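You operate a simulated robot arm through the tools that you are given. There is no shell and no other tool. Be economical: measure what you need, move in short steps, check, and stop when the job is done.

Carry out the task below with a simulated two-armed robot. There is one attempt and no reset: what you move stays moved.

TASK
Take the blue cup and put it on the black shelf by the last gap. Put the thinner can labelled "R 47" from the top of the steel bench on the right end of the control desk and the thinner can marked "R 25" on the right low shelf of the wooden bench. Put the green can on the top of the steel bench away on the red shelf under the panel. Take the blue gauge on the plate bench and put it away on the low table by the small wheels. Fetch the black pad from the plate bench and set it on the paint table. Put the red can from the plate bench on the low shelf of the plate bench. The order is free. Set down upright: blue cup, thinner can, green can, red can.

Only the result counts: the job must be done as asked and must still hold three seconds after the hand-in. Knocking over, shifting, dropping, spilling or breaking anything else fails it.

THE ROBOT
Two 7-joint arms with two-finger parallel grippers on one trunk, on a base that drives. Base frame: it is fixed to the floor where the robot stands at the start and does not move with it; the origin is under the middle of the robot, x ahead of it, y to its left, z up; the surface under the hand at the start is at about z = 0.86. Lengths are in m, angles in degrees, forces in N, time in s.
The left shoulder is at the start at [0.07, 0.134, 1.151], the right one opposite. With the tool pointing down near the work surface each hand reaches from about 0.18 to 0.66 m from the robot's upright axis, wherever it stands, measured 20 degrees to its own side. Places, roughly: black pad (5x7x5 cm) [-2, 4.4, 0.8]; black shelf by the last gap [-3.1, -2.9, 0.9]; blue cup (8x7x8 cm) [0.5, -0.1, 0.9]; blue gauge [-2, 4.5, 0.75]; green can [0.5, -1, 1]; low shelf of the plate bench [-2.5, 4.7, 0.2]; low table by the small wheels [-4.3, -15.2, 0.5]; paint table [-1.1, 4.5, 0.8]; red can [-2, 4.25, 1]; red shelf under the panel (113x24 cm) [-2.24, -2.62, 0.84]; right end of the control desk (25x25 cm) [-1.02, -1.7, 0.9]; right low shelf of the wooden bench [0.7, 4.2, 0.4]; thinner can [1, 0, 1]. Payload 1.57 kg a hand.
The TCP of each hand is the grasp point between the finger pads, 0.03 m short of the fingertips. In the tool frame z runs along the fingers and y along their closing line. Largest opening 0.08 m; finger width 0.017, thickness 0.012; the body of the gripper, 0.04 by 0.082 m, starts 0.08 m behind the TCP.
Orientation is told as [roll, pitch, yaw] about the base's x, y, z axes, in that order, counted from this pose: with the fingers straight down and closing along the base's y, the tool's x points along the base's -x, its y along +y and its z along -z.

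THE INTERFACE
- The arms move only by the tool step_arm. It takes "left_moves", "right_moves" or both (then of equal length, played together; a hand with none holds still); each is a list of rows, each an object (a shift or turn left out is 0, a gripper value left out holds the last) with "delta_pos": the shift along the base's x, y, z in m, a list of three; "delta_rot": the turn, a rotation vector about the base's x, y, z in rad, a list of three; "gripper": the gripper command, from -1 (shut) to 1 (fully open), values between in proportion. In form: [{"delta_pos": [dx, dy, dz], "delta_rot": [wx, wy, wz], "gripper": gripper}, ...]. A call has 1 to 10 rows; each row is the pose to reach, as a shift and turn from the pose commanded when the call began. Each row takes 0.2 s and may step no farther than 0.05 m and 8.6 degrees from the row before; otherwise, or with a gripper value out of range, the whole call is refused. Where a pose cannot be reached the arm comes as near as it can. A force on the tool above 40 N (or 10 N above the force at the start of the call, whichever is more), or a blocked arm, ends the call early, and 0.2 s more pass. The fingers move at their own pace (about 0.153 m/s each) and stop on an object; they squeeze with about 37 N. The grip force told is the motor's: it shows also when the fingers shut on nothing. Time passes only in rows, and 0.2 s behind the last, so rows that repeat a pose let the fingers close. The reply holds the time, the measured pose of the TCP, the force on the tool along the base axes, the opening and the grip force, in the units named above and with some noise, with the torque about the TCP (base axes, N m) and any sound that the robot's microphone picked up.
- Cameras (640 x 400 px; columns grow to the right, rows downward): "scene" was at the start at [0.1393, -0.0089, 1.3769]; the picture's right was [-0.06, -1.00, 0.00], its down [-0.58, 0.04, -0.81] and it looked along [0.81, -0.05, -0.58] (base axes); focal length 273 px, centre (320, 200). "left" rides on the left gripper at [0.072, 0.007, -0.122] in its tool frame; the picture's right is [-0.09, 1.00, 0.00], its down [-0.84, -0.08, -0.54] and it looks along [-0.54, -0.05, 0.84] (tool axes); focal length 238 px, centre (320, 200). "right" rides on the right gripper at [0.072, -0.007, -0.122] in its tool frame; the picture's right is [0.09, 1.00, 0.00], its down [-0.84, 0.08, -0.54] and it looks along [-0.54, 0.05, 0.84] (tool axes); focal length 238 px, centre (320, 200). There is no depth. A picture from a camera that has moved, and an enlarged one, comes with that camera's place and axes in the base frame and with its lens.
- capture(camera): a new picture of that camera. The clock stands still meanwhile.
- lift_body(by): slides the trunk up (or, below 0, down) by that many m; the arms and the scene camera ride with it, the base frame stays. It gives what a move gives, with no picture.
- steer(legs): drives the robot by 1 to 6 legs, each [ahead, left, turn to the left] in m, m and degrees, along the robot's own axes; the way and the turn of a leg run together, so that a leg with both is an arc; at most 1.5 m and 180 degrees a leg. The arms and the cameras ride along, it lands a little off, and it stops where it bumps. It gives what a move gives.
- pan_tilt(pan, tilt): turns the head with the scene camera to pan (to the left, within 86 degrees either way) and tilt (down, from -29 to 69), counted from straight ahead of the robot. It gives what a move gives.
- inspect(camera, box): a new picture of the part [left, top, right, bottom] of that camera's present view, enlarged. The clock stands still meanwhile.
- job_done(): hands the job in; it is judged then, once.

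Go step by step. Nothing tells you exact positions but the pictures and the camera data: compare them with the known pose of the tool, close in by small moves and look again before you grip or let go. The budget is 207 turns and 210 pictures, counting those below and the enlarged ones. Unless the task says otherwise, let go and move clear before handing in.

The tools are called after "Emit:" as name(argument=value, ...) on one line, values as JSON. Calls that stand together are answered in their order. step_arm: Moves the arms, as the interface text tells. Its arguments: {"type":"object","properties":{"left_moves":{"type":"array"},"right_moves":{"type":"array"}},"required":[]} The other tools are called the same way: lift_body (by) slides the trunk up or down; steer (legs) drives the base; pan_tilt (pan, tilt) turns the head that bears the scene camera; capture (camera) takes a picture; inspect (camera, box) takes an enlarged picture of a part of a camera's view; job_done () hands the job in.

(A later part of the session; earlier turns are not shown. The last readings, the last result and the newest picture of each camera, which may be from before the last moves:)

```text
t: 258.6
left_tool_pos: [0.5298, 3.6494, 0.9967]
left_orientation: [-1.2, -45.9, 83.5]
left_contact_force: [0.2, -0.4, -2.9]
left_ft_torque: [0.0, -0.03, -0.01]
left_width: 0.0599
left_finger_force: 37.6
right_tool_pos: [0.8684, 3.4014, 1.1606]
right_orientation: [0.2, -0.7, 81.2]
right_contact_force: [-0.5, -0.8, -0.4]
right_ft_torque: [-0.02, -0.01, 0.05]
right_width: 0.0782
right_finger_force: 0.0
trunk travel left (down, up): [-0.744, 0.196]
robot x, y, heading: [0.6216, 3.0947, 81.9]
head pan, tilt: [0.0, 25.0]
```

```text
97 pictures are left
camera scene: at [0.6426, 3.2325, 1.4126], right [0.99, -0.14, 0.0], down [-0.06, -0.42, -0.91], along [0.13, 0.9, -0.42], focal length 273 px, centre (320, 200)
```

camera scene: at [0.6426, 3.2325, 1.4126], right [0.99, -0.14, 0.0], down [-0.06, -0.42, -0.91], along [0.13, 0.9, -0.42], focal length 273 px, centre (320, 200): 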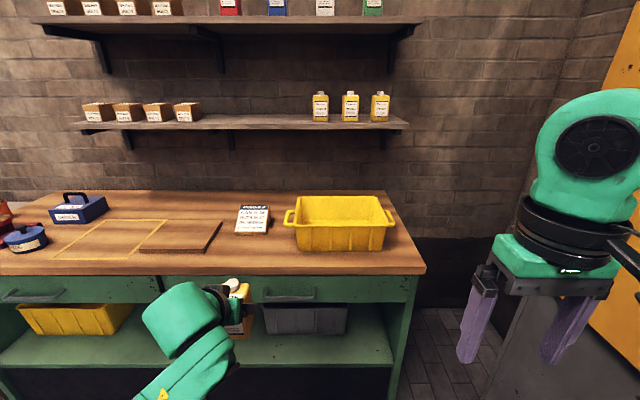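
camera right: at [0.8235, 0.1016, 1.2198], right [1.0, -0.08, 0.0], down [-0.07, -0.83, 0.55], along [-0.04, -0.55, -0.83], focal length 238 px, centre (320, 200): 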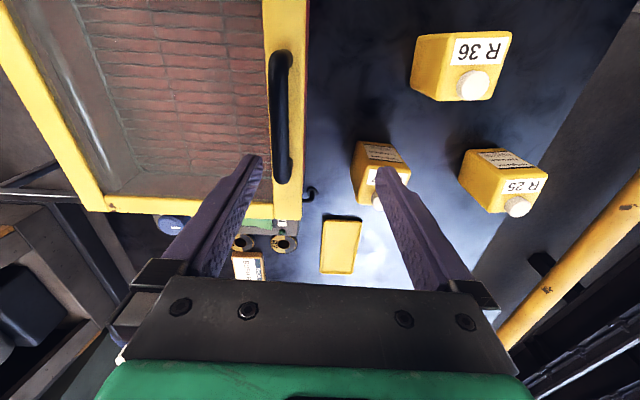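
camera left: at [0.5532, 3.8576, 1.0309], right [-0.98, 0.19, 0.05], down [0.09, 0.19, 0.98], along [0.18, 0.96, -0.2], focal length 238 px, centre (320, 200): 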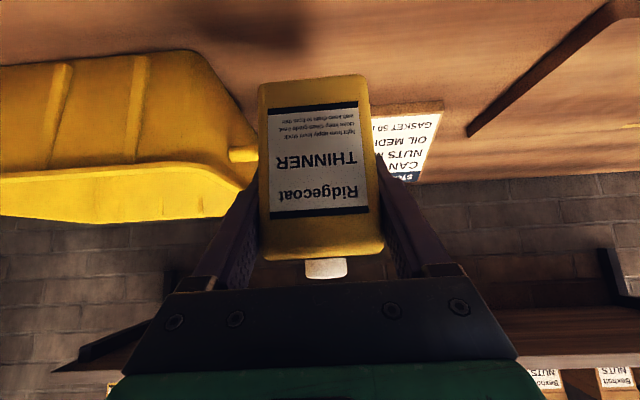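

Emit:
lift_body(by=-0.4)

Emit:
lift_body(by=-0.08)

Emit:
steer(legs=[[0, 0.15, 0]])

Emit:
capture(camera="scene")

Emit:
capture(camera="left")

```text
t: 262.4
left_tool_pos: [0.5297, 3.6485, 0.597]
left_orientation: [-1.2, -45.9, 83.5]
left_contact_force: [0.2, 0.5, -2.2]
left_ft_torque: [0.06, 0.01, 0.0]
left_width: 0.0598
left_finger_force: 36.9
right_tool_pos: [0.8679, 3.4008, 0.76]
right_orientation: [0.2, -0.6, 81.2]
right_contact_force: [-0.3, 0.3, 0.2]
right_ft_torque: [0.0, -0.01, 0.01]
right_width: 0.0779
right_finger_force: 0.0
trunk travel left (down, up): [-0.344, 0.596]
robot x, y, heading: [0.6179, 3.0957, 81.9]
head pan, tilt: [0.0, 25.0]
```

```text
t: 263.6
left_tool_pos: [0.5303, 3.6485, 0.5164]
left_orientation: [-1.1, -45.9, 83.5]
left_contact_force: [0.5, -0.1, -2.9]
left_ft_torque: [-0.02, 0.01, -0.01]
left_width: 0.0598
left_finger_force: 36.7
right_tool_pos: [0.8682, 3.4011, 0.6812]
right_orientation: [0.2, -0.6, 81.1]
right_contact_force: [-0.2, -0.5, 0.2]
right_ft_torque: [0.0, 0.0, -0.01]
right_width: 0.078
right_finger_force: 0.1
trunk travel left (down, up): [-0.264, 0.676]
robot x, y, heading: [0.6229, 3.0945, 81.9]
head pan, tilt: [0.0, 25.0]
```

```text
t: 264.9
left_tool_pos: [0.383, 3.6689, 0.516]
left_orientation: [-1.2, -45.9, 83.4]
left_contact_force: [-0.1, -0.2, -3.2]
left_ft_torque: [0.03, 0.0, -0.03]
left_width: 0.0599
left_finger_force: 36.6
right_tool_pos: [0.722, 3.4213, 0.6813]
right_orientation: [0.2, -0.6, 81.0]
right_contact_force: [0.6, 0.1, -0.4]
right_ft_torque: [-0.03, 0.0, -0.01]
right_width: 0.0783
right_finger_force: 0.0
trunk travel left (down, up): [-0.264, 0.676]
robot x, y, heading: [0.4716, 3.1145, 81.7]
head pan, tilt: [0.0, 25.0]
```

```text
96 pictures are left
camera scene: at [0.4952, 3.2535, 0.9327], right [0.99, -0.14, 0.0], down [-0.06, -0.42, -0.91], along [0.13, 0.9, -0.42], focal length 273 px, centre (320, 200)
```

scene: 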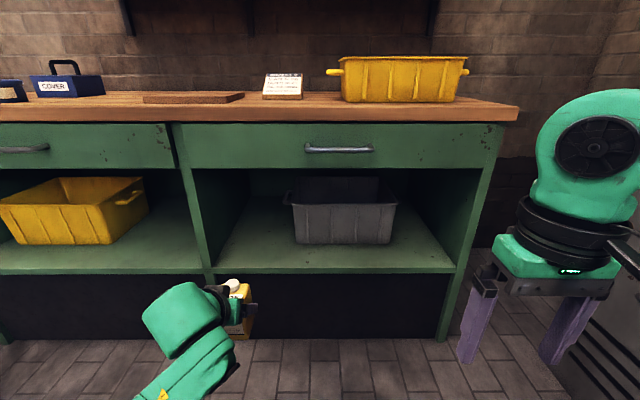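

```text
95 pictures are left
camera left: at [0.3578, 3.5346, 0.5508], right [-0.98, 0.19, 0.05], down [0.09, 0.18, 0.98], along [0.18, 0.96, -0.2], focal length 238 px, centre (320, 200)
```

left: 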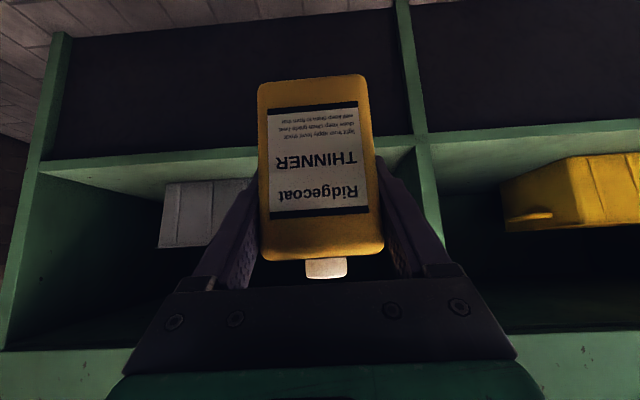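

Emit:
steer(legs=[[0.33, 0.025, 0]])

Emit:
capture(camera="scene")

Emit:
capture(camera="left")

```text
t: 267.1
left_tool_pos: [0.4031, 4.0014, 0.5168]
left_orientation: [-1.2, -45.8, 83.5]
left_contact_force: [0.1, 0.1, -3.0]
left_ft_torque: [-0.02, -0.02, -0.02]
left_width: 0.0597
left_finger_force: 37.1
right_tool_pos: [0.744, 3.7558, 0.6814]
right_orientation: [0.2, -0.4, 81.1]
right_contact_force: [0.0, 0.9, -0.5]
right_ft_torque: [0.02, 0.01, 0.0]
right_width: 0.0782
right_finger_force: 0.1
trunk travel left (down, up): [-0.264, 0.676]
robot x, y, heading: [0.4962, 3.4464, 81.8]
head pan, tilt: [0.0, 25.0]
```

```text
94 pictures are left
camera scene: at [0.5184, 3.5859, 0.9326], right [0.99, -0.14, 0.0], down [-0.06, -0.42, -0.91], along [0.13, 0.9, -0.42], focal length 273 px, centre (320, 200)
```

scene: 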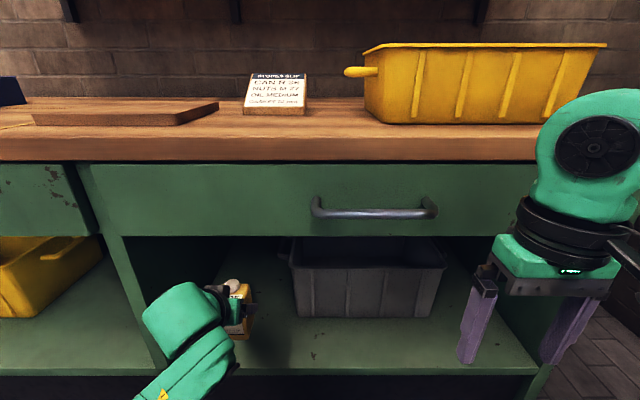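

```text
93 pictures are left
camera left: at [0.3797, 3.8663, 0.5507], right [-0.98, 0.19, 0.05], down [0.09, 0.18, 0.98], along [0.18, 0.96, -0.2], focal length 238 px, centre (320, 200)
```

left: 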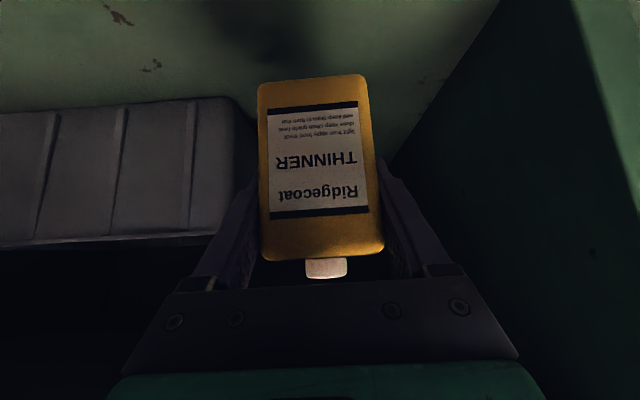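

R25 is inside the compartment between the divider and the grey bin. I lower it to contact.

Emit:
step_arm(left_moves=[{"delta_pos": [0, 0, -0.02]}, {"delta_pos": [0, 0, -0.035]}, {"delta_pos": [0, 0, -0.045]}, {"delta_pos": [0, 0, -0.052]}, {"delta_pos": [0, 0, -0.059]}, {"delta_pos": [0, 0, -0.066]}])

Emit:
capture(camera="scene")

```text
t: 268.5
left_tool_pos: [0.404, 4.0005, 0.4495]
left_orientation: [-1.2, -45.9, 83.5]
left_contact_force: [-0.4, 0.4, -2.5]
left_ft_torque: [0.0, -0.03, 0.01]
left_width: 0.0597
left_finger_force: 36.9
right_tool_pos: [0.7445, 3.7547, 0.6818]
right_orientation: [0.2, -0.7, 81.2]
right_contact_force: [0.1, 1.1, -0.1]
right_ft_torque: [0.0, -0.01, 0.02]
right_width: 0.078
right_finger_force: 0.2
trunk travel left (down, up): [-0.264, 0.676]
robot x, y, heading: [0.4977, 3.446, 81.9]
head pan, tilt: [0.0, 25.0]
```

```text
92 pictures are left
camera scene: at [0.5184, 3.5856, 0.9327], right [0.99, -0.14, 0.0], down [-0.06, -0.42, -0.91], along [0.13, 0.9, -0.42], focal length 273 px, centre (320, 200)
```

scene: 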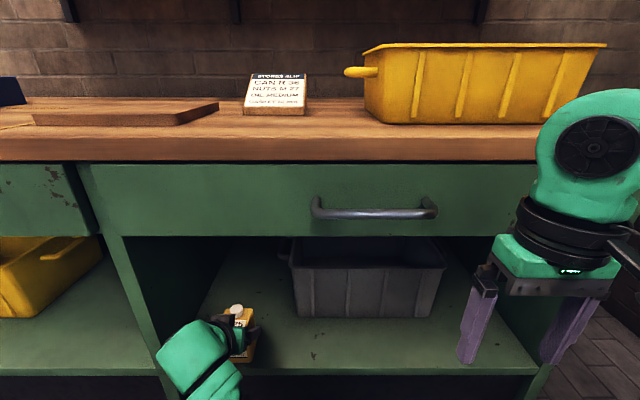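

Not down yet, so the shelf is a bit lower and further back than thought. I push 4 cm deeper, then continue down.

Emit:
step_arm(left_moves=[{"delta_pos": [0.003, 0.02, 0.005]}, {"delta_pos": [0.007, 0.045, 0.005]}, {"delta_pos": [0.007, 0.045, -0.005]}, {"delta_pos": [0.007, 0.045, -0.015]}, {"delta_pos": [0.007, 0.045, -0.022]}, {"delta_pos": [0.007, 0.045, -0.029]}, {"delta_pos": [0.007, 0.045, -0.036]}, {"delta_pos": [0.007, 0.045, -0.043]}])

Emit:
inspect(camera="scene", box=[120, 260, 340, 400])

```text
t: 270.3
left_tool_pos: [0.4113, 4.0484, 0.4165]
left_orientation: [-1.0, -46.9, 83.4]
left_contact_force: [0.0, -5.2, 31.6]
left_ft_torque: [-0.45, 1.17, 0.35]
left_width: 0.0588
left_finger_force: 35.9
right_tool_pos: [0.7453, 3.7511, 0.6833]
right_orientation: [0.2, -0.8, 81.2]
right_contact_force: [-0.4, 0.8, 1.0]
right_ft_torque: [-0.03, 0.05, -0.02]
right_width: 0.0781
right_finger_force: 0.0
trunk travel left (down, up): [-0.264, 0.676]
robot x, y, heading: [0.4968, 3.4485, 82.2]
head pan, tilt: [0.0, 25.0]
```

```text
2.86 times, centred on (230, 330) of scene
camera zoom: at [0.5192, 3.5812, 0.9341], right [0.99, -0.14, 0.0], down [-0.06, -0.41, -0.91], along [0.13, 0.9, -0.42], focal length 779 px, centre (577, -171)
```

zoom: 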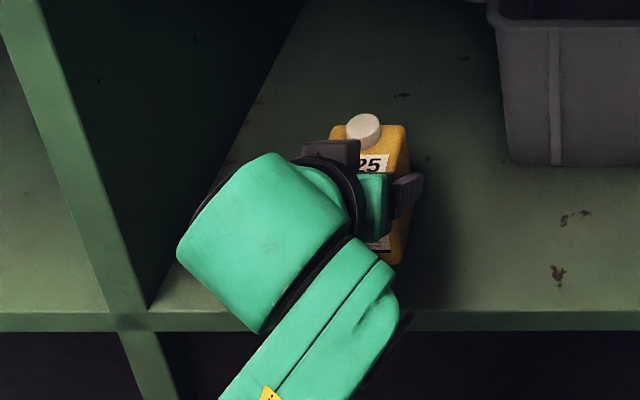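

Emit:
step_arm(left_moves=[{"delta_pos": [0, 0, 0.001], "gripper": 0.6}, {"delta_pos": [0, 0, 0.001], "gripper": 0.95}, {"delta_pos": [0, 0, 0.001]}, {"delta_pos": [-0.004, -0.03, 0.01]}, {"delta_pos": [-0.009, -0.065, 0.02]}])

Emit:
capture(camera="left")

Emit:
steer(legs=[[-0.45, 0, 0]])

Emit:
inspect(camera="scene", box=[160, 160, 480, 360])

```text
t: 271.5
left_tool_pos: [0.4025, 3.9815, 0.4274]
left_orientation: [-1.2, -45.8, 83.6]
left_contact_force: [-0.2, -0.6, 0.5]
left_ft_torque: [0.0, -0.01, -0.01]
left_width: 0.0778
left_finger_force: 0.0
right_tool_pos: [0.7451, 3.755, 0.6812]
right_orientation: [0.2, -0.6, 81.3]
right_contact_force: [-0.2, -0.6, 0.6]
right_ft_torque: [-0.03, 0.0, 0.01]
right_width: 0.0781
right_finger_force: 0.1
trunk travel left (down, up): [-0.264, 0.676]
robot x, y, heading: [0.4947, 3.4492, 82.0]
head pan, tilt: [0.0, 25.0]
```

```text
90 pictures are left
camera left: at [0.3769, 3.8453, 0.4624], right [-0.98, 0.19, 0.05], down [0.09, 0.18, 0.98], along [0.18, 0.96, -0.2], focal length 238 px, centre (320, 200)
```

left: 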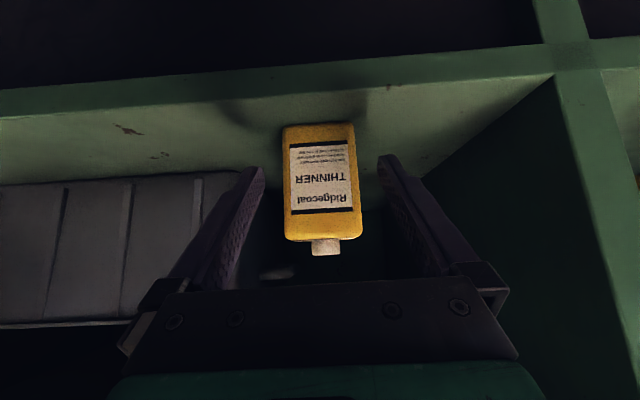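

```text
t: 274.3
left_tool_pos: [0.3385, 3.5274, 0.4286]
left_orientation: [-1.2, -46.0, 83.2]
left_contact_force: [-0.2, 0.9, 0.2]
left_ft_torque: [0.02, 0.0, -0.01]
left_width: 0.0777
left_finger_force: 0.1
right_tool_pos: [0.6795, 3.2979, 0.6812]
right_orientation: [0.2, -0.6, 81.0]
right_contact_force: [-0.6, -0.3, 0.3]
right_ft_torque: [0.0, 0.01, -0.01]
right_width: 0.078
right_finger_force: 0.0
trunk travel left (down, up): [-0.264, 0.676]
robot x, y, heading: [0.4302, 2.9963, 81.8]
head pan, tilt: [0.0, 25.0]
```

```text
2.00 times, centred on (320, 260) of scene
camera zoom: at [0.4536, 3.1302, 0.9328], right [0.99, -0.14, 0.0], down [-0.06, -0.42, -0.91], along [0.13, 0.9, -0.42], focal length 546 px, centre (320, 80)
```

zoom: 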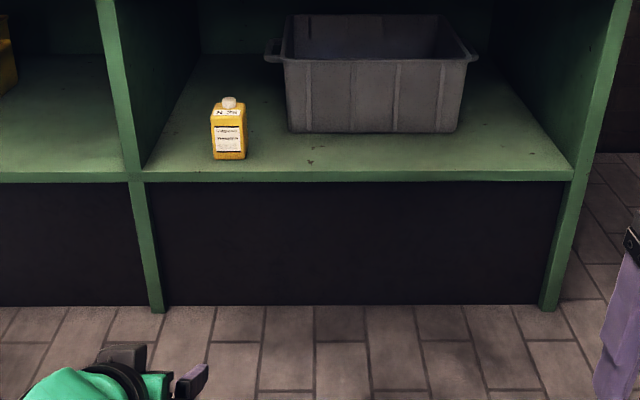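

R25 stands upright on the right low shelf. I raise the trunk, square the left hand, and look left at the paint table and plate bench.

Emit:
lift_body(by=0.4)

Emit:
lift_body(by=0.1)

Emit:
step_arm(left_moves=[{"delta_pos": [0, 0, 0.03], "delta_rot": [-0.13, 0.018, 0]}, {"delta_pos": [0, 0, 0.06], "delta_rot": [-0.26, 0.036, 0]}, {"delta_pos": [0, 0, 0.09], "delta_rot": [-0.39, 0.055, 0]}, {"delta_pos": [0, 0, 0.12], "delta_rot": [-0.52, 0.073, 0]}, {"delta_pos": [0, 0, 0.15], "delta_rot": [-0.65, 0.091, 0]}, {"delta_pos": [0, 0, 0.18], "delta_rot": [-0.79, 0.11, 0]}, {"delta_pos": [0, -0.04, 0.2], "delta_rot": [-0.79, 0.11, 0]}, {"delta_pos": [0, -0.08, 0.2], "delta_rot": [-0.79, 0.11, 0]}, {"delta_pos": [0, -0.12, 0.2], "delta_rot": [-0.79, 0.11, 0]}])

Emit:
steer(legs=[[-0.2, 1.4, 0]])

Emit:
pan_tilt(pan=20, tilt=25)

Emit:
capture(camera="scene")

```text
t: 278.1
left_tool_pos: [0.3384, 3.5272, 0.828]
left_orientation: [-1.2, -45.9, 83.3]
left_contact_force: [-0.3, 0.5, 0.2]
left_ft_torque: [-0.01, 0.0, 0.0]
left_width: 0.0783
left_finger_force: 0.2
right_tool_pos: [0.679, 3.2978, 1.0814]
right_orientation: [0.2, -0.6, 81.0]
right_contact_force: [-0.1, 1.1, 0.2]
right_ft_torque: [-0.02, 0.01, 0.04]
right_width: 0.078
right_finger_force: 0.1
trunk travel left (down, up): [-0.664, 0.276]
robot x, y, heading: [0.4324, 2.9935, 81.7]
head pan, tilt: [0.0, 25.0]
```

```text
t: 279.4
left_tool_pos: [0.3387, 3.526, 0.9281]
left_orientation: [-1.2, -45.9, 83.3]
left_contact_force: [0.1, 0.2, 0.0]
left_ft_torque: [-0.01, -0.01, 0.01]
left_width: 0.0781
left_finger_force: 0.0
right_tool_pos: [0.6799, 3.2988, 1.1797]
right_orientation: [0.2, -0.6, 81.0]
right_contact_force: [0.7, -0.1, 0.5]
right_ft_torque: [0.0, -0.02, -0.02]
right_width: 0.0782
right_finger_force: 0.1
trunk travel left (down, up): [-0.764, 0.176]
robot x, y, heading: [0.4331, 2.993, 81.8]
head pan, tilt: [0.0, 25.0]
```

```text
t: 281.4
left_tool_pos: [0.3387, 3.4066, 1.1295]
left_orientation: [-0.2, -0.2, 83.0]
left_contact_force: [-0.9, -0.2, 0.1]
left_ft_torque: [0.05, 0.02, 0.0]
left_width: 0.0777
left_finger_force: 0.1
right_tool_pos: [0.6802, 3.2974, 1.1811]
right_orientation: [0.2, -0.7, 81.0]
right_contact_force: [-0.9, 0.0, -0.3]
right_ft_torque: [-0.01, 0.0, -0.01]
right_width: 0.0784
right_finger_force: 0.0
trunk travel left (down, up): [-0.764, 0.176]
robot x, y, heading: [0.4332, 2.9974, 81.7]
head pan, tilt: [0.0, 25.0]
```

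```text
t: 288.4
left_tool_pos: [-1.0637, 3.4175, 1.1289]
left_orientation: [-0.3, -0.3, 82.4]
left_contact_force: [0.1, 0.3, -0.5]
left_ft_torque: [-0.02, 0.04, 0.04]
left_width: 0.0781
left_finger_force: 0.0
right_tool_pos: [-0.7252, 3.3056, 1.1809]
right_orientation: [0.3, -0.6, 80.6]
right_contact_force: [0.1, 0.0, -0.2]
right_ft_torque: [-0.02, 0.01, -0.01]
right_width: 0.078
right_finger_force: 0.0
trunk travel left (down, up): [-0.764, 0.176]
robot x, y, heading: [-0.9773, 2.999, 81.4]
head pan, tilt: [0.0, 25.0]
```

```text
t: 289.3
left_tool_pos: [-1.0646, 3.4169, 1.1288]
left_orientation: [-0.3, -0.2, 82.5]
left_contact_force: [0.1, 0.3, -0.9]
left_ft_torque: [0.01, -0.02, 0.04]
left_width: 0.078
left_finger_force: 0.1
right_tool_pos: [-0.7248, 3.3052, 1.1812]
right_orientation: [0.2, -0.5, 80.4]
right_contact_force: [0.0, -0.5, 0.9]
right_ft_torque: [0.01, 0.01, 0.01]
right_width: 0.0779
right_finger_force: 0.1
trunk travel left (down, up): [-0.764, 0.176]
robot x, y, heading: [-0.9735, 3.0013, 81.1]
head pan, tilt: [20.0, 25.0]
```

```text
88 pictures are left
camera scene: at [-0.9847, 3.1385, 1.4328], right [0.98, 0.19, 0.0], down [0.08, -0.41, -0.91], along [-0.17, 0.89, -0.42], focal length 273 px, centre (320, 200)
```

scene: 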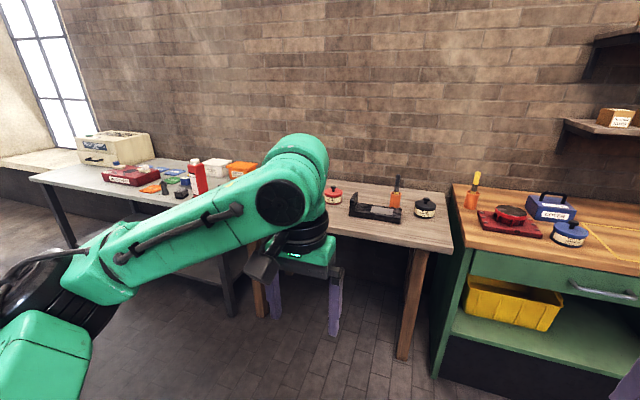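

Emit:
steer(legs=[[0.15, 0.95, 4]])

Emit:
pan_tilt(pan=0, tilt=40)

Emit:
capture(camera="scene")

Emit:
capture(camera="left")

```text
t: 294.4
left_tool_pos: [-2.0263, 3.6781, 1.1303]
left_orientation: [-0.1, -0.1, 85.7]
left_contact_force: [0.5, 0.3, -0.3]
left_ft_torque: [-0.02, 0.03, 0.0]
left_width: 0.0779
left_finger_force: 0.0
right_tool_pos: [-1.6808, 3.5866, 1.1811]
right_orientation: [0.4, -0.5, 83.8]
right_contact_force: [0.0, -0.5, 0.5]
right_ft_torque: [0.02, 0.02, -0.01]
right_width: 0.078
right_finger_force: 0.0
trunk travel left (down, up): [-0.764, 0.176]
robot x, y, heading: [-1.911, 3.2652, 84.7]
head pan, tilt: [20.0, 25.0]
```

```text
t: 295.2
left_tool_pos: [-2.0273, 3.677, 1.131]
left_orientation: [-0.3, -0.1, 85.7]
left_contact_force: [0.7, -0.1, 0.4]
left_ft_torque: [0.01, 0.03, -0.01]
left_width: 0.0779
left_finger_force: 0.0
right_tool_pos: [-1.6831, 3.5861, 1.1803]
right_orientation: [0.1, -0.6, 83.8]
right_contact_force: [1.6, 0.1, -0.4]
right_ft_torque: [-0.02, -0.02, 0.0]
right_width: 0.0782
right_finger_force: 0.0
trunk travel left (down, up): [-0.764, 0.176]
robot x, y, heading: [-1.9167, 3.2671, 84.6]
head pan, tilt: [0.0, 40.0]
```

```text
87 pictures are left
camera scene: at [-1.9009, 3.4001, 1.4095], right [1.0, -0.09, 0.0], down [-0.06, -0.64, -0.77], along [0.07, 0.76, -0.64], focal length 273 px, centre (320, 200)
```

scene: 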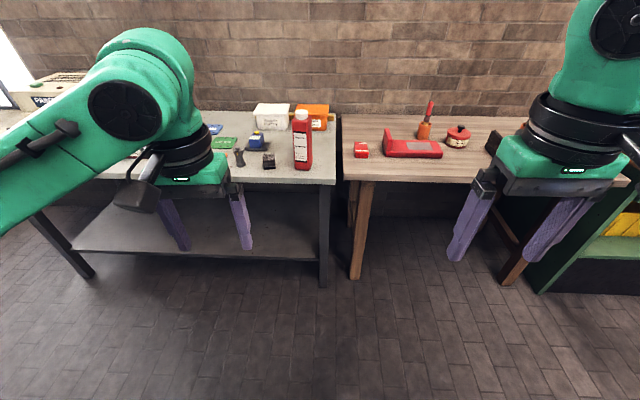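

```text
86 pictures are left
camera left: at [-2.0404, 3.6068, 1.2524], right [-0.99, 0.17, -0.01], down [0.14, 0.83, 0.55], along [0.09, 0.54, -0.84], focal length 238 px, centre (320, 200)
```

left: 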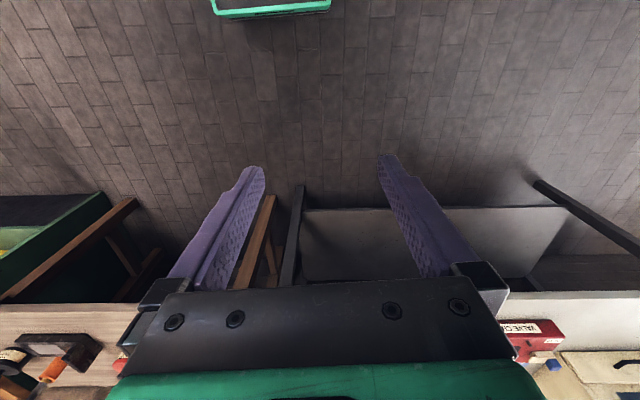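

Emit:
inspect(camera="scene", box=[180, 90, 480, 290])

Emit:
inspect(camera="scene", box=[190, 90, 350, 190])

```text
2.00 times, centred on (330, 190) of scene
camera zoom: at [-1.9009, 3.4001, 1.4095], right [1.0, -0.09, 0.0], down [-0.06, -0.64, -0.77], along [0.07, 0.76, -0.64], focal length 546 px, centre (300, 220)
```

zoom: 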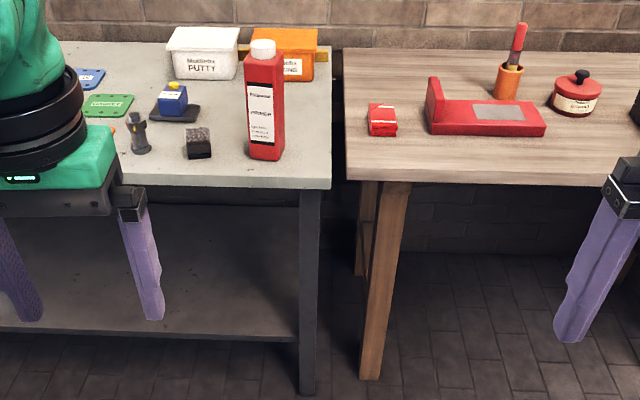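

```text
4.00 times, centred on (270, 140) of scene
camera zoom: at [-1.9009, 3.4001, 1.4095], right [1.0, -0.09, 0.0], down [-0.06, -0.64, -0.77], along [0.07, 0.76, -0.64], focal length 1091 px, centre (520, 440)
```

zoom: 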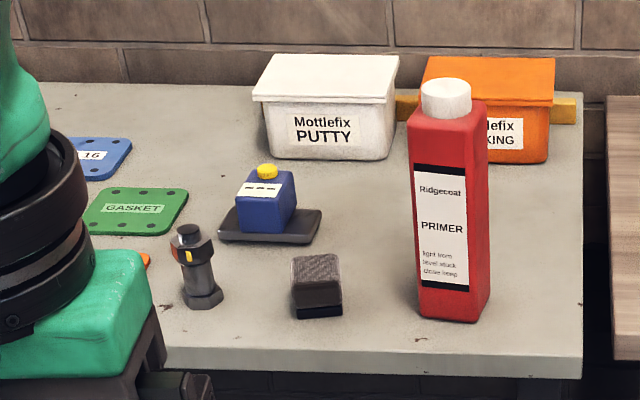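

I see the red PRIMER can, the dark sanding pad and a blue gauge-like block with a yellow knob. I move closer to fix positions.

Emit:
steer(legs=[[0.5, 0.0, 0]])

Emit:
pan_tilt(pan=0, tilt=50)

Emit:
capture(camera="scene")

Emit:
capture(camera="left")

```text
t: 298.2
left_tool_pos: [-1.9792, 4.1944, 1.1301]
left_orientation: [-0.4, -0.2, 85.9]
left_contact_force: [0.4, -0.5, -0.5]
left_ft_torque: [0.01, 0.02, 0.02]
left_width: 0.078
left_finger_force: 0.0
right_tool_pos: [-1.6344, 4.1038, 1.1813]
right_orientation: [0.2, -0.6, 84.0]
right_contact_force: [0.1, -0.6, 0.6]
right_ft_torque: [0.01, 0.01, 0.04]
right_width: 0.0779
right_finger_force: 0.1
trunk travel left (down, up): [-0.764, 0.176]
robot x, y, heading: [-1.8663, 3.7872, 84.4]
head pan, tilt: [0.0, 40.0]
```

```text
t: 298.9
left_tool_pos: [-1.9789, 4.1957, 1.1286]
left_orientation: [-0.4, -0.3, 86.0]
left_contact_force: [-0.3, -0.4, 0.3]
left_ft_torque: [0.01, -0.01, -0.04]
left_width: 0.0785
left_finger_force: 0.0
right_tool_pos: [-1.6332, 4.1049, 1.1813]
right_orientation: [0.1, -0.7, 84.0]
right_contact_force: [-1.3, -0.1, -0.4]
right_ft_torque: [0.0, 0.02, 0.02]
right_width: 0.0778
right_finger_force: 0.1
trunk travel left (down, up): [-0.764, 0.176]
robot x, y, heading: [-1.8671, 3.7922, 84.8]
head pan, tilt: [0.0, 50.0]
```

```text
83 pictures are left
camera scene: at [-1.8526, 3.9098, 1.3953], right [1.0, -0.09, 0.0], down [-0.07, -0.76, -0.64], along [0.06, 0.64, -0.77], focal length 273 px, centre (320, 200)
```

scene: 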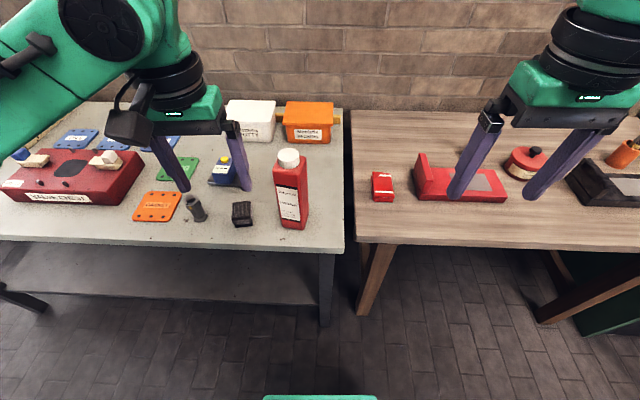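

```text
82 pictures are left
camera left: at [-1.992, 4.1241, 1.2523], right [-0.99, 0.16, -0.01], down [0.13, 0.83, 0.54], along [0.09, 0.54, -0.84], focal length 238 px, centre (320, 200)
```

left: 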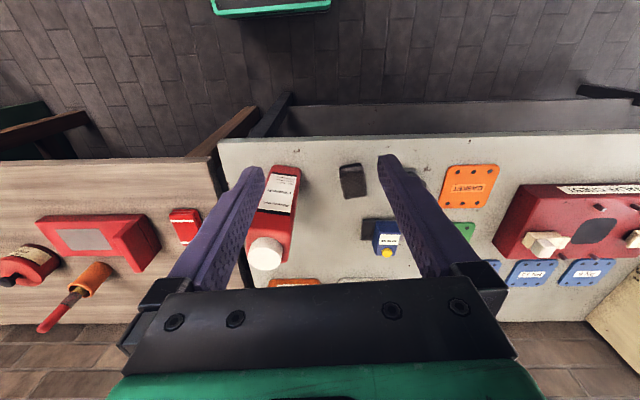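

The pad is at about (-2.01, 4.334), top z ≈ 0.875. I bring the left hand over it.

Emit:
step_arm(left_moves=[{"delta_pos": [-0.008, 0.035, -0.02]}, {"delta_pos": [-0.016, 0.07, -0.045]}, {"delta_pos": [-0.024, 0.105, -0.07]}, {"delta_pos": [-0.031, 0.132, -0.1]}, {"delta_pos": [-0.031, 0.138, -0.14]}, {"delta_pos": [-0.031, 0.138, -0.175]}])

Emit:
capture(camera="left")

Emit:
capture(camera="scene")

```text
t: 300.3
left_tool_pos: [-2.0118, 4.3313, 0.9544]
left_orientation: [-0.3, -0.2, 85.9]
left_contact_force: [0.1, 0.0, -0.2]
left_ft_torque: [0.01, 0.01, 0.01]
left_width: 0.0778
left_finger_force: 0.0
right_tool_pos: [-1.6331, 4.1043, 1.1813]
right_orientation: [0.2, -0.6, 84.0]
right_contact_force: [0.5, 0.6, 0.5]
right_ft_torque: [0.01, 0.0, -0.02]
right_width: 0.0783
right_finger_force: 0.0
trunk travel left (down, up): [-0.764, 0.176]
robot x, y, heading: [-1.8682, 3.7866, 84.8]
head pan, tilt: [0.0, 50.0]
```

```text
81 pictures are left
camera left: at [-2.0242, 4.2609, 1.0767], right [-0.99, 0.16, -0.01], down [0.13, 0.83, 0.55], along [0.09, 0.54, -0.84], focal length 238 px, centre (320, 200)
```

left: 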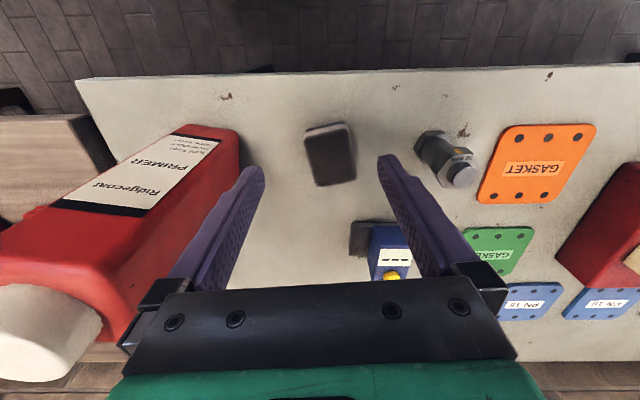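

```text
80 pictures are left
camera scene: at [-1.8529, 3.9095, 1.3953], right [1.0, -0.09, 0.0], down [-0.07, -0.76, -0.64], along [0.06, 0.64, -0.77], focal length 273 px, centre (320, 200)
```

scene: 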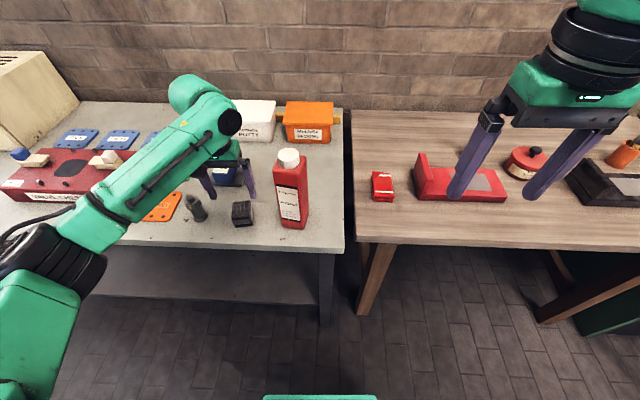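

Emit:
step_arm(left_moves=[{"delta_pos": [0, 0.006, -0.03], "delta_rot": [0, 0, 0.12]}, {"delta_pos": [0, 0.011, -0.06], "delta_rot": [0, 0, 0.12]}, {"delta_pos": [0, 0.011, -0.08], "delta_rot": [0, 0, 0.12]}])

Emit:
capture(camera="left")

Emit:
inspect(camera="scene", box=[170, 140, 330, 240])

```text
t: 301.1
left_tool_pos: [-2.0107, 4.3444, 0.875]
left_orientation: [-0.4, -0.1, 92.9]
left_contact_force: [0.6, 0.0, 0.7]
left_ft_torque: [0.0, 0.01, 0.04]
left_width: 0.0784
left_finger_force: 0.0
right_tool_pos: [-1.6342, 4.105, 1.1824]
right_orientation: [0.2, -0.6, 83.9]
right_contact_force: [0.0, 0.3, 0.6]
right_ft_torque: [0.03, 0.01, 0.03]
right_width: 0.0783
right_finger_force: 0.1
trunk travel left (down, up): [-0.764, 0.176]
robot x, y, heading: [-1.867, 3.786, 84.7]
head pan, tilt: [0.0, 50.0]
```

```text
79 pictures are left
camera left: at [-2.0148, 4.2713, 0.9976], right [-1.0, 0.04, -0.01], down [0.03, 0.84, 0.55], along [0.03, 0.55, -0.84], focal length 238 px, centre (320, 200)
```

left: 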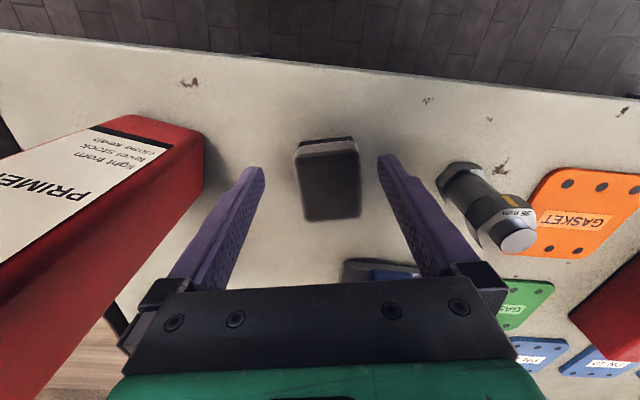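

```text
4.00 times, centred on (250, 190) of scene
camera zoom: at [-1.8526, 3.9094, 1.3953], right [1.0, -0.09, 0.0], down [-0.07, -0.76, -0.64], along [0.06, 0.64, -0.77], focal length 1091 px, centre (600, 240)
```

zoom: 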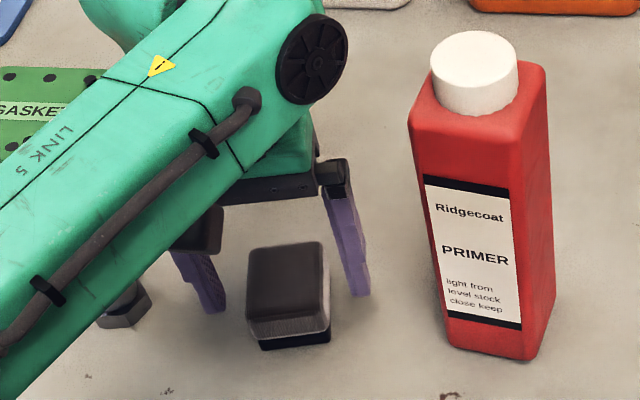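

Emit:
step_arm(left_moves=[{"delta_pos": [-0.006, 0.024, -0.01]}, {"delta_pos": [-0.006, 0.024, -0.03]}])

Emit:
capture(camera="left")

```text
t: 301.7
left_tool_pos: [-2.0165, 4.3679, 0.8436]
left_orientation: [-0.3, -0.3, 92.8]
left_contact_force: [-0.3, 0.5, 0.5]
left_ft_torque: [0.03, -0.03, -0.01]
left_width: 0.0779
left_finger_force: 0.1
right_tool_pos: [-1.634, 4.1046, 1.1817]
right_orientation: [0.1, -0.6, 84.0]
right_contact_force: [0.8, 0.0, 0.3]
right_ft_torque: [-0.02, -0.02, 0.03]
right_width: 0.078
right_finger_force: 0.1
trunk travel left (down, up): [-0.764, 0.176]
robot x, y, heading: [-1.8669, 3.7846, 84.7]
head pan, tilt: [0.0, 50.0]
```

```text
77 pictures are left
camera left: at [-2.0193, 4.2954, 0.9655], right [-1.0, 0.04, 0.0], down [0.03, 0.84, 0.55], along [0.03, 0.55, -0.84], focal length 238 px, centre (320, 200)
```

left: 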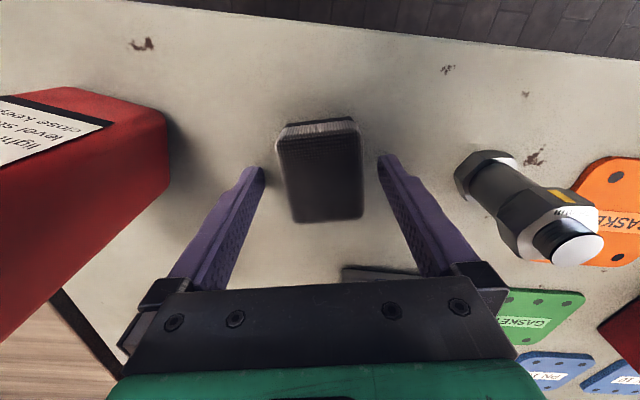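

Emit:
step_arm(left_moves=[{"delta_pos": [0, 0.002, -0.02]}, {"delta_pos": [0, 0.002, -0.03]}, {"delta_pos": [0, 0.002, -0.034]}])

Emit:
capture(camera="left")

```text
t: 302.3
left_tool_pos: [-2.0147, 4.3694, 0.8296]
left_orientation: [-0.1, -1.6, 92.8]
left_contact_force: [1.3, -21.4, 29.5]
left_ft_torque: [-0.9, 1.13, 0.77]
left_width: 0.0771
left_finger_force: 0.1
right_tool_pos: [-1.632, 4.0954, 1.1826]
right_orientation: [0.4, -1.0, 84.0]
right_contact_force: [0.3, 0.0, 0.2]
right_ft_torque: [-0.02, 0.0, 0.03]
right_width: 0.078
right_finger_force: 0.1
trunk travel left (down, up): [-0.764, 0.176]
robot x, y, heading: [-1.8658, 3.789, 84.8]
head pan, tilt: [0.0, 50.0]
stopped in row 2 (left hand): the force on the tool passed its limit at 51 N (the readings are from after the stop); the commanded pose is now the measured one
```

```text
76 pictures are left
camera left: at [-2.0186, 4.2933, 0.9512], right [-1.0, 0.04, 0.0], down [0.04, 0.82, 0.56], along [0.02, 0.56, -0.83], focal length 238 px, centre (320, 200)
```

left: 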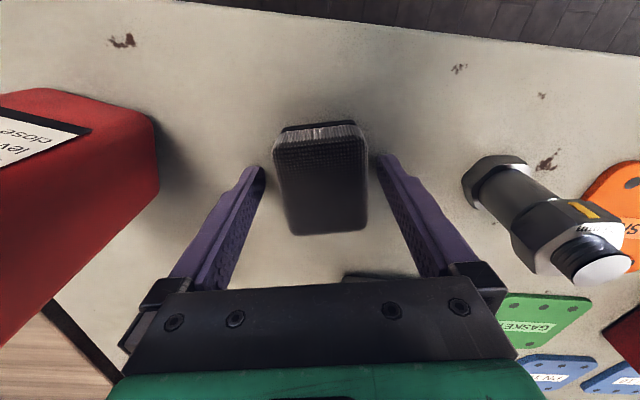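

The fingertips touched the bench (top ≈ 0.80). I raise a few mm, close on the pad and lift.

Emit:
step_arm(left_moves=[{"delta_pos": [0, 0, 0.006]}, {"delta_pos": [0, 0, 0.006], "gripper": -1}, {"delta_pos": [0, 0, 0.006]}, {"delta_pos": [0, 0, 0.006]}, {"delta_pos": [0, 0, 0.03]}, {"delta_pos": [0, 0, 0.07]}, {"delta_pos": [0, 0, 0.12]}, {"delta_pos": [0, 0, 0.17]}, {"delta_pos": [0.0, -0.04, 0.2]}, {"delta_pos": [0.0, -0.09, 0.2]}])

Emit:
capture(camera="left")

Emit:
capture(camera="scene")

```text
t: 304.5
left_tool_pos: [-2.019, 4.2808, 1.024]
left_orientation: [-0.3, -1.1, 92.8]
left_contact_force: [-0.6, 1.1, -1.4]
left_ft_torque: [0.04, 0.0, -0.03]
left_width: 0.0499
left_finger_force: 37.6
right_tool_pos: [-1.6359, 4.1019, 1.1823]
right_orientation: [0.3, -0.7, 84.0]
right_contact_force: [0.4, 0.8, 0.3]
right_ft_torque: [-0.02, 0.0, 0.02]
right_width: 0.0779
right_finger_force: 0.0
trunk travel left (down, up): [-0.764, 0.176]
robot x, y, heading: [-1.8675, 3.7862, 84.5]
head pan, tilt: [0.0, 50.0]
```

```text
75 pictures are left
camera left: at [-2.0219, 4.2066, 1.146], right [-1.0, 0.04, 0.0], down [0.04, 0.83, 0.56], along [0.02, 0.56, -0.83], focal length 238 px, centre (320, 200)
```

left: 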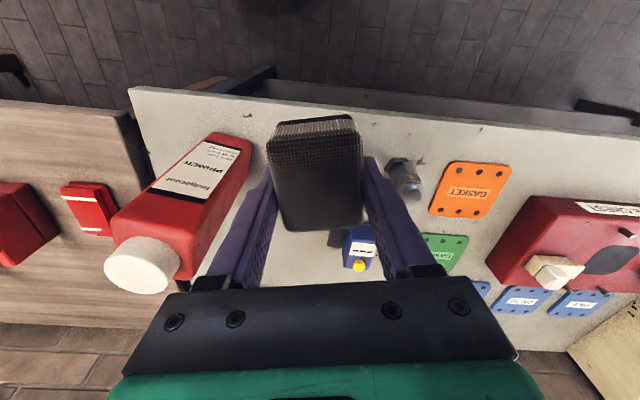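

```text
74 pictures are left
camera scene: at [-1.8535, 3.9072, 1.3954], right [1.0, -0.09, 0.0], down [-0.07, -0.76, -0.64], along [0.06, 0.64, -0.77], focal length 273 px, centre (320, 200)
```

scene: 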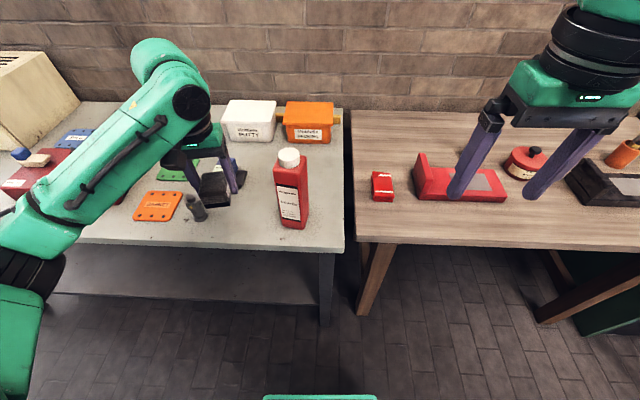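

The pad is held. I raise the trunk and shift right to the paint table; its front strip around (-1.53, 4.315) is free.

Emit:
lift_body(by=0.12)

Emit:
steer(legs=[[0.03, -0.48, 0]])

Emit:
lift_body(by=-0.12)

Emit:
capture(camera="scene")

Emit:
capture(camera="left")

```text
t: 306.0
left_tool_pos: [-2.0168, 4.283, 1.1444]
left_orientation: [-0.2, -1.0, 92.7]
left_contact_force: [-0.1, -0.2, -1.8]
left_ft_torque: [0.03, -0.02, 0.01]
left_width: 0.0494
left_finger_force: 36.8
right_tool_pos: [-1.6343, 4.1057, 1.3003]
right_orientation: [0.2, -0.6, 84.1]
right_contact_force: [0.7, 0.1, -0.1]
right_ft_torque: [-0.01, 0.0, 0.01]
right_width: 0.0779
right_finger_force: 0.0
trunk travel left (down, up): [-0.884, 0.056]
robot x, y, heading: [-1.867, 3.786, 84.7]
head pan, tilt: [0.0, 50.0]
```

```text
t: 308.9
left_tool_pos: [-1.5413, 4.2686, 1.1436]
left_orientation: [-0.3, -1.1, 92.6]
left_contact_force: [0.8, 0.3, -1.2]
left_ft_torque: [0.0, -0.01, 0.02]
left_width: 0.0497
left_finger_force: 36.8
right_tool_pos: [-1.16, 4.0894, 1.3012]
right_orientation: [0.1, -0.5, 83.8]
right_contact_force: [0.0, -0.3, 0.5]
right_ft_torque: [0.01, 0.02, 0.0]
right_width: 0.0781
right_finger_force: 0.1
trunk travel left (down, up): [-0.884, 0.056]
robot x, y, heading: [-1.3918, 3.7692, 84.3]
head pan, tilt: [0.0, 50.0]
```

```text
t: 310.4
left_tool_pos: [-1.5409, 4.2679, 1.0238]
left_orientation: [-0.2, -1.0, 92.6]
left_contact_force: [-0.9, -0.1, -1.3]
left_ft_torque: [-0.02, -0.01, 0.0]
left_width: 0.0493
left_finger_force: 37.0
right_tool_pos: [-1.1581, 4.0886, 1.1818]
right_orientation: [0.2, -0.7, 83.8]
right_contact_force: [0.3, 0.0, -0.4]
right_ft_torque: [-0.01, -0.01, 0.0]
right_width: 0.0778
right_finger_force: 0.1
trunk travel left (down, up): [-0.764, 0.176]
robot x, y, heading: [-1.3898, 3.7776, 84.3]
head pan, tilt: [0.0, 50.0]
```

```text
73 pictures are left
camera scene: at [-1.3772, 3.8942, 1.3953], right [1.0, -0.1, 0.0], down [-0.07, -0.76, -0.64], along [0.06, 0.64, -0.77], focal length 273 px, centre (320, 200)
```

scene: 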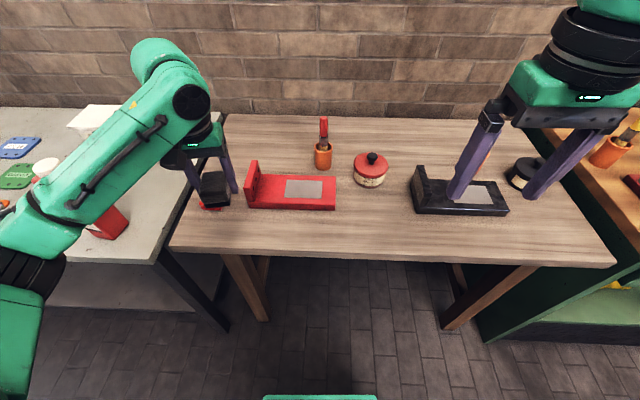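

```text
72 pictures are left
camera left: at [-1.5446, 4.1941, 1.1455], right [-1.0, 0.05, 0.0], down [0.04, 0.83, 0.56], along [0.03, 0.56, -0.83], focal length 238 px, centre (320, 200)
```

left: 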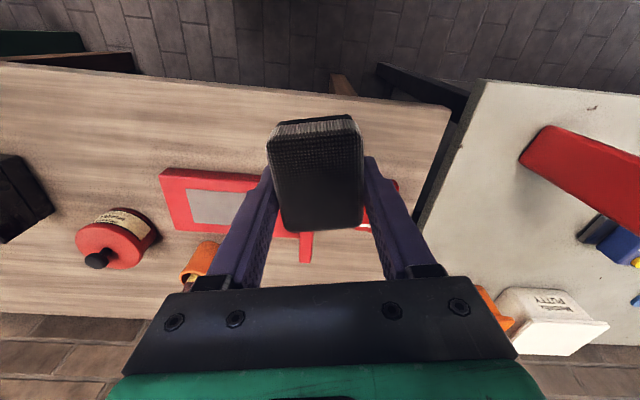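

Emit:
step_arm(left_moves=[{"delta_pos": [0.01, 0.02, -0.04]}, {"delta_pos": [0.02, 0.038, -0.08]}, {"delta_pos": [0.02, 0.038, -0.12]}, {"delta_pos": [0.02, 0.038, -0.15]}, {"delta_pos": [0.02, 0.038, -0.165]}, {"delta_pos": [0.02, 0.038, -0.175]}, {"delta_pos": [0.02, 0.038, -0.183]}, {"delta_pos": [0.02, 0.038, -0.19]}, {"delta_pos": [0.02, 0.038, -0.197]}, {"delta_pos": [0.02, 0.038, -0.204]}])

Emit:
inspect(camera="scene", box=[160, 140, 360, 290])

```text
t: 312.6
left_tool_pos: [-1.5197, 4.3067, 0.8311]
left_orientation: [-0.2, -2.3, 92.6]
left_contact_force: [-0.6, -13.7, 19.6]
left_ft_torque: [-0.54, 0.57, 0.28]
left_width: 0.0497
left_finger_force: 37.3
right_tool_pos: [-1.1566, 4.0831, 1.1821]
right_orientation: [0.3, -1.0, 83.9]
right_contact_force: [0.0, 0.1, 0.1]
right_ft_torque: [0.0, 0.01, 0.02]
right_width: 0.0782
right_finger_force: 0.0
trunk travel left (down, up): [-0.764, 0.176]
robot x, y, heading: [-1.3929, 3.7703, 84.4]
head pan, tilt: [0.0, 50.0]
stopped in row 10 (left hand): the force on the tool passed its limit at 44 N (the readings are from after the stop); the commanded pose is now the measured one
```

```text
2.67 times, centred on (260, 215) of scene
camera zoom: at [-1.3761, 3.8869, 1.3961], right [1.0, -0.1, 0.0], down [-0.07, -0.76, -0.65], along [0.06, 0.64, -0.76], focal length 728 px, centre (480, 160)
```

zoom: 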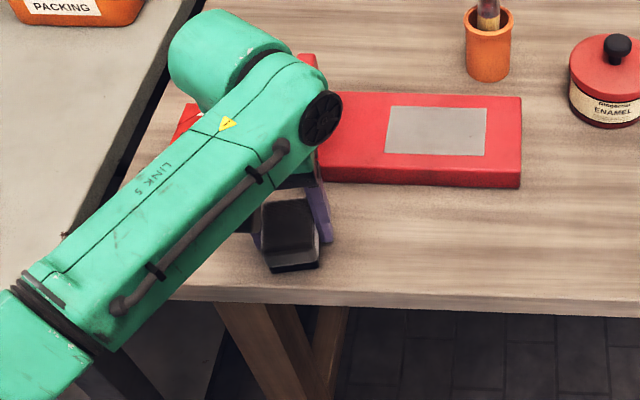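

Emit:
step_arm(left_moves=[{"delta_pos": [0, 0, 0.001], "gripper": 0.3}, {"delta_pos": [0, 0, 0.001], "gripper": 0.7}, {"delta_pos": [0, 0, 0.001]}, {"delta_pos": [0, 0, 0.03]}, {"delta_pos": [0, 0, 0.07]}, {"delta_pos": [0, 0, 0.11]}, {"delta_pos": [0, -0.02, 0.15]}, {"delta_pos": [0, -0.04, 0.19]}])

Emit:
capture(camera="left")

```text
t: 314.4
left_tool_pos: [-1.5235, 4.268, 1.0161]
left_orientation: [-0.3, -1.8, 92.6]
left_contact_force: [-0.1, -0.5, 0.6]
left_ft_torque: [0.04, 0.0, 0.02]
left_width: 0.068
left_finger_force: 0.1
right_tool_pos: [-1.1586, 4.087, 1.1807]
right_orientation: [0.2, -0.7, 83.7]
right_contact_force: [-0.1, 0.3, 0.5]
right_ft_torque: [0.0, 0.02, 0.0]
right_width: 0.078
right_finger_force: 0.1
trunk travel left (down, up): [-0.764, 0.176]
robot x, y, heading: [-1.3949, 3.7684, 84.8]
head pan, tilt: [0.0, 50.0]
```

```text
70 pictures are left
camera left: at [-1.5266, 4.1916, 1.1366], right [-1.0, 0.05, 0.0], down [0.04, 0.82, 0.57], along [0.03, 0.57, -0.82], focal length 238 px, centre (320, 200)
```

left: 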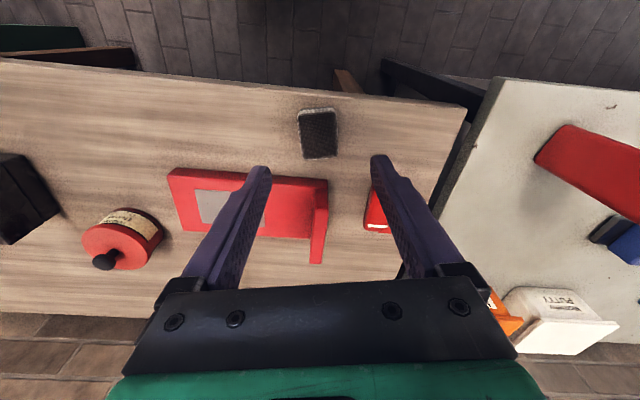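

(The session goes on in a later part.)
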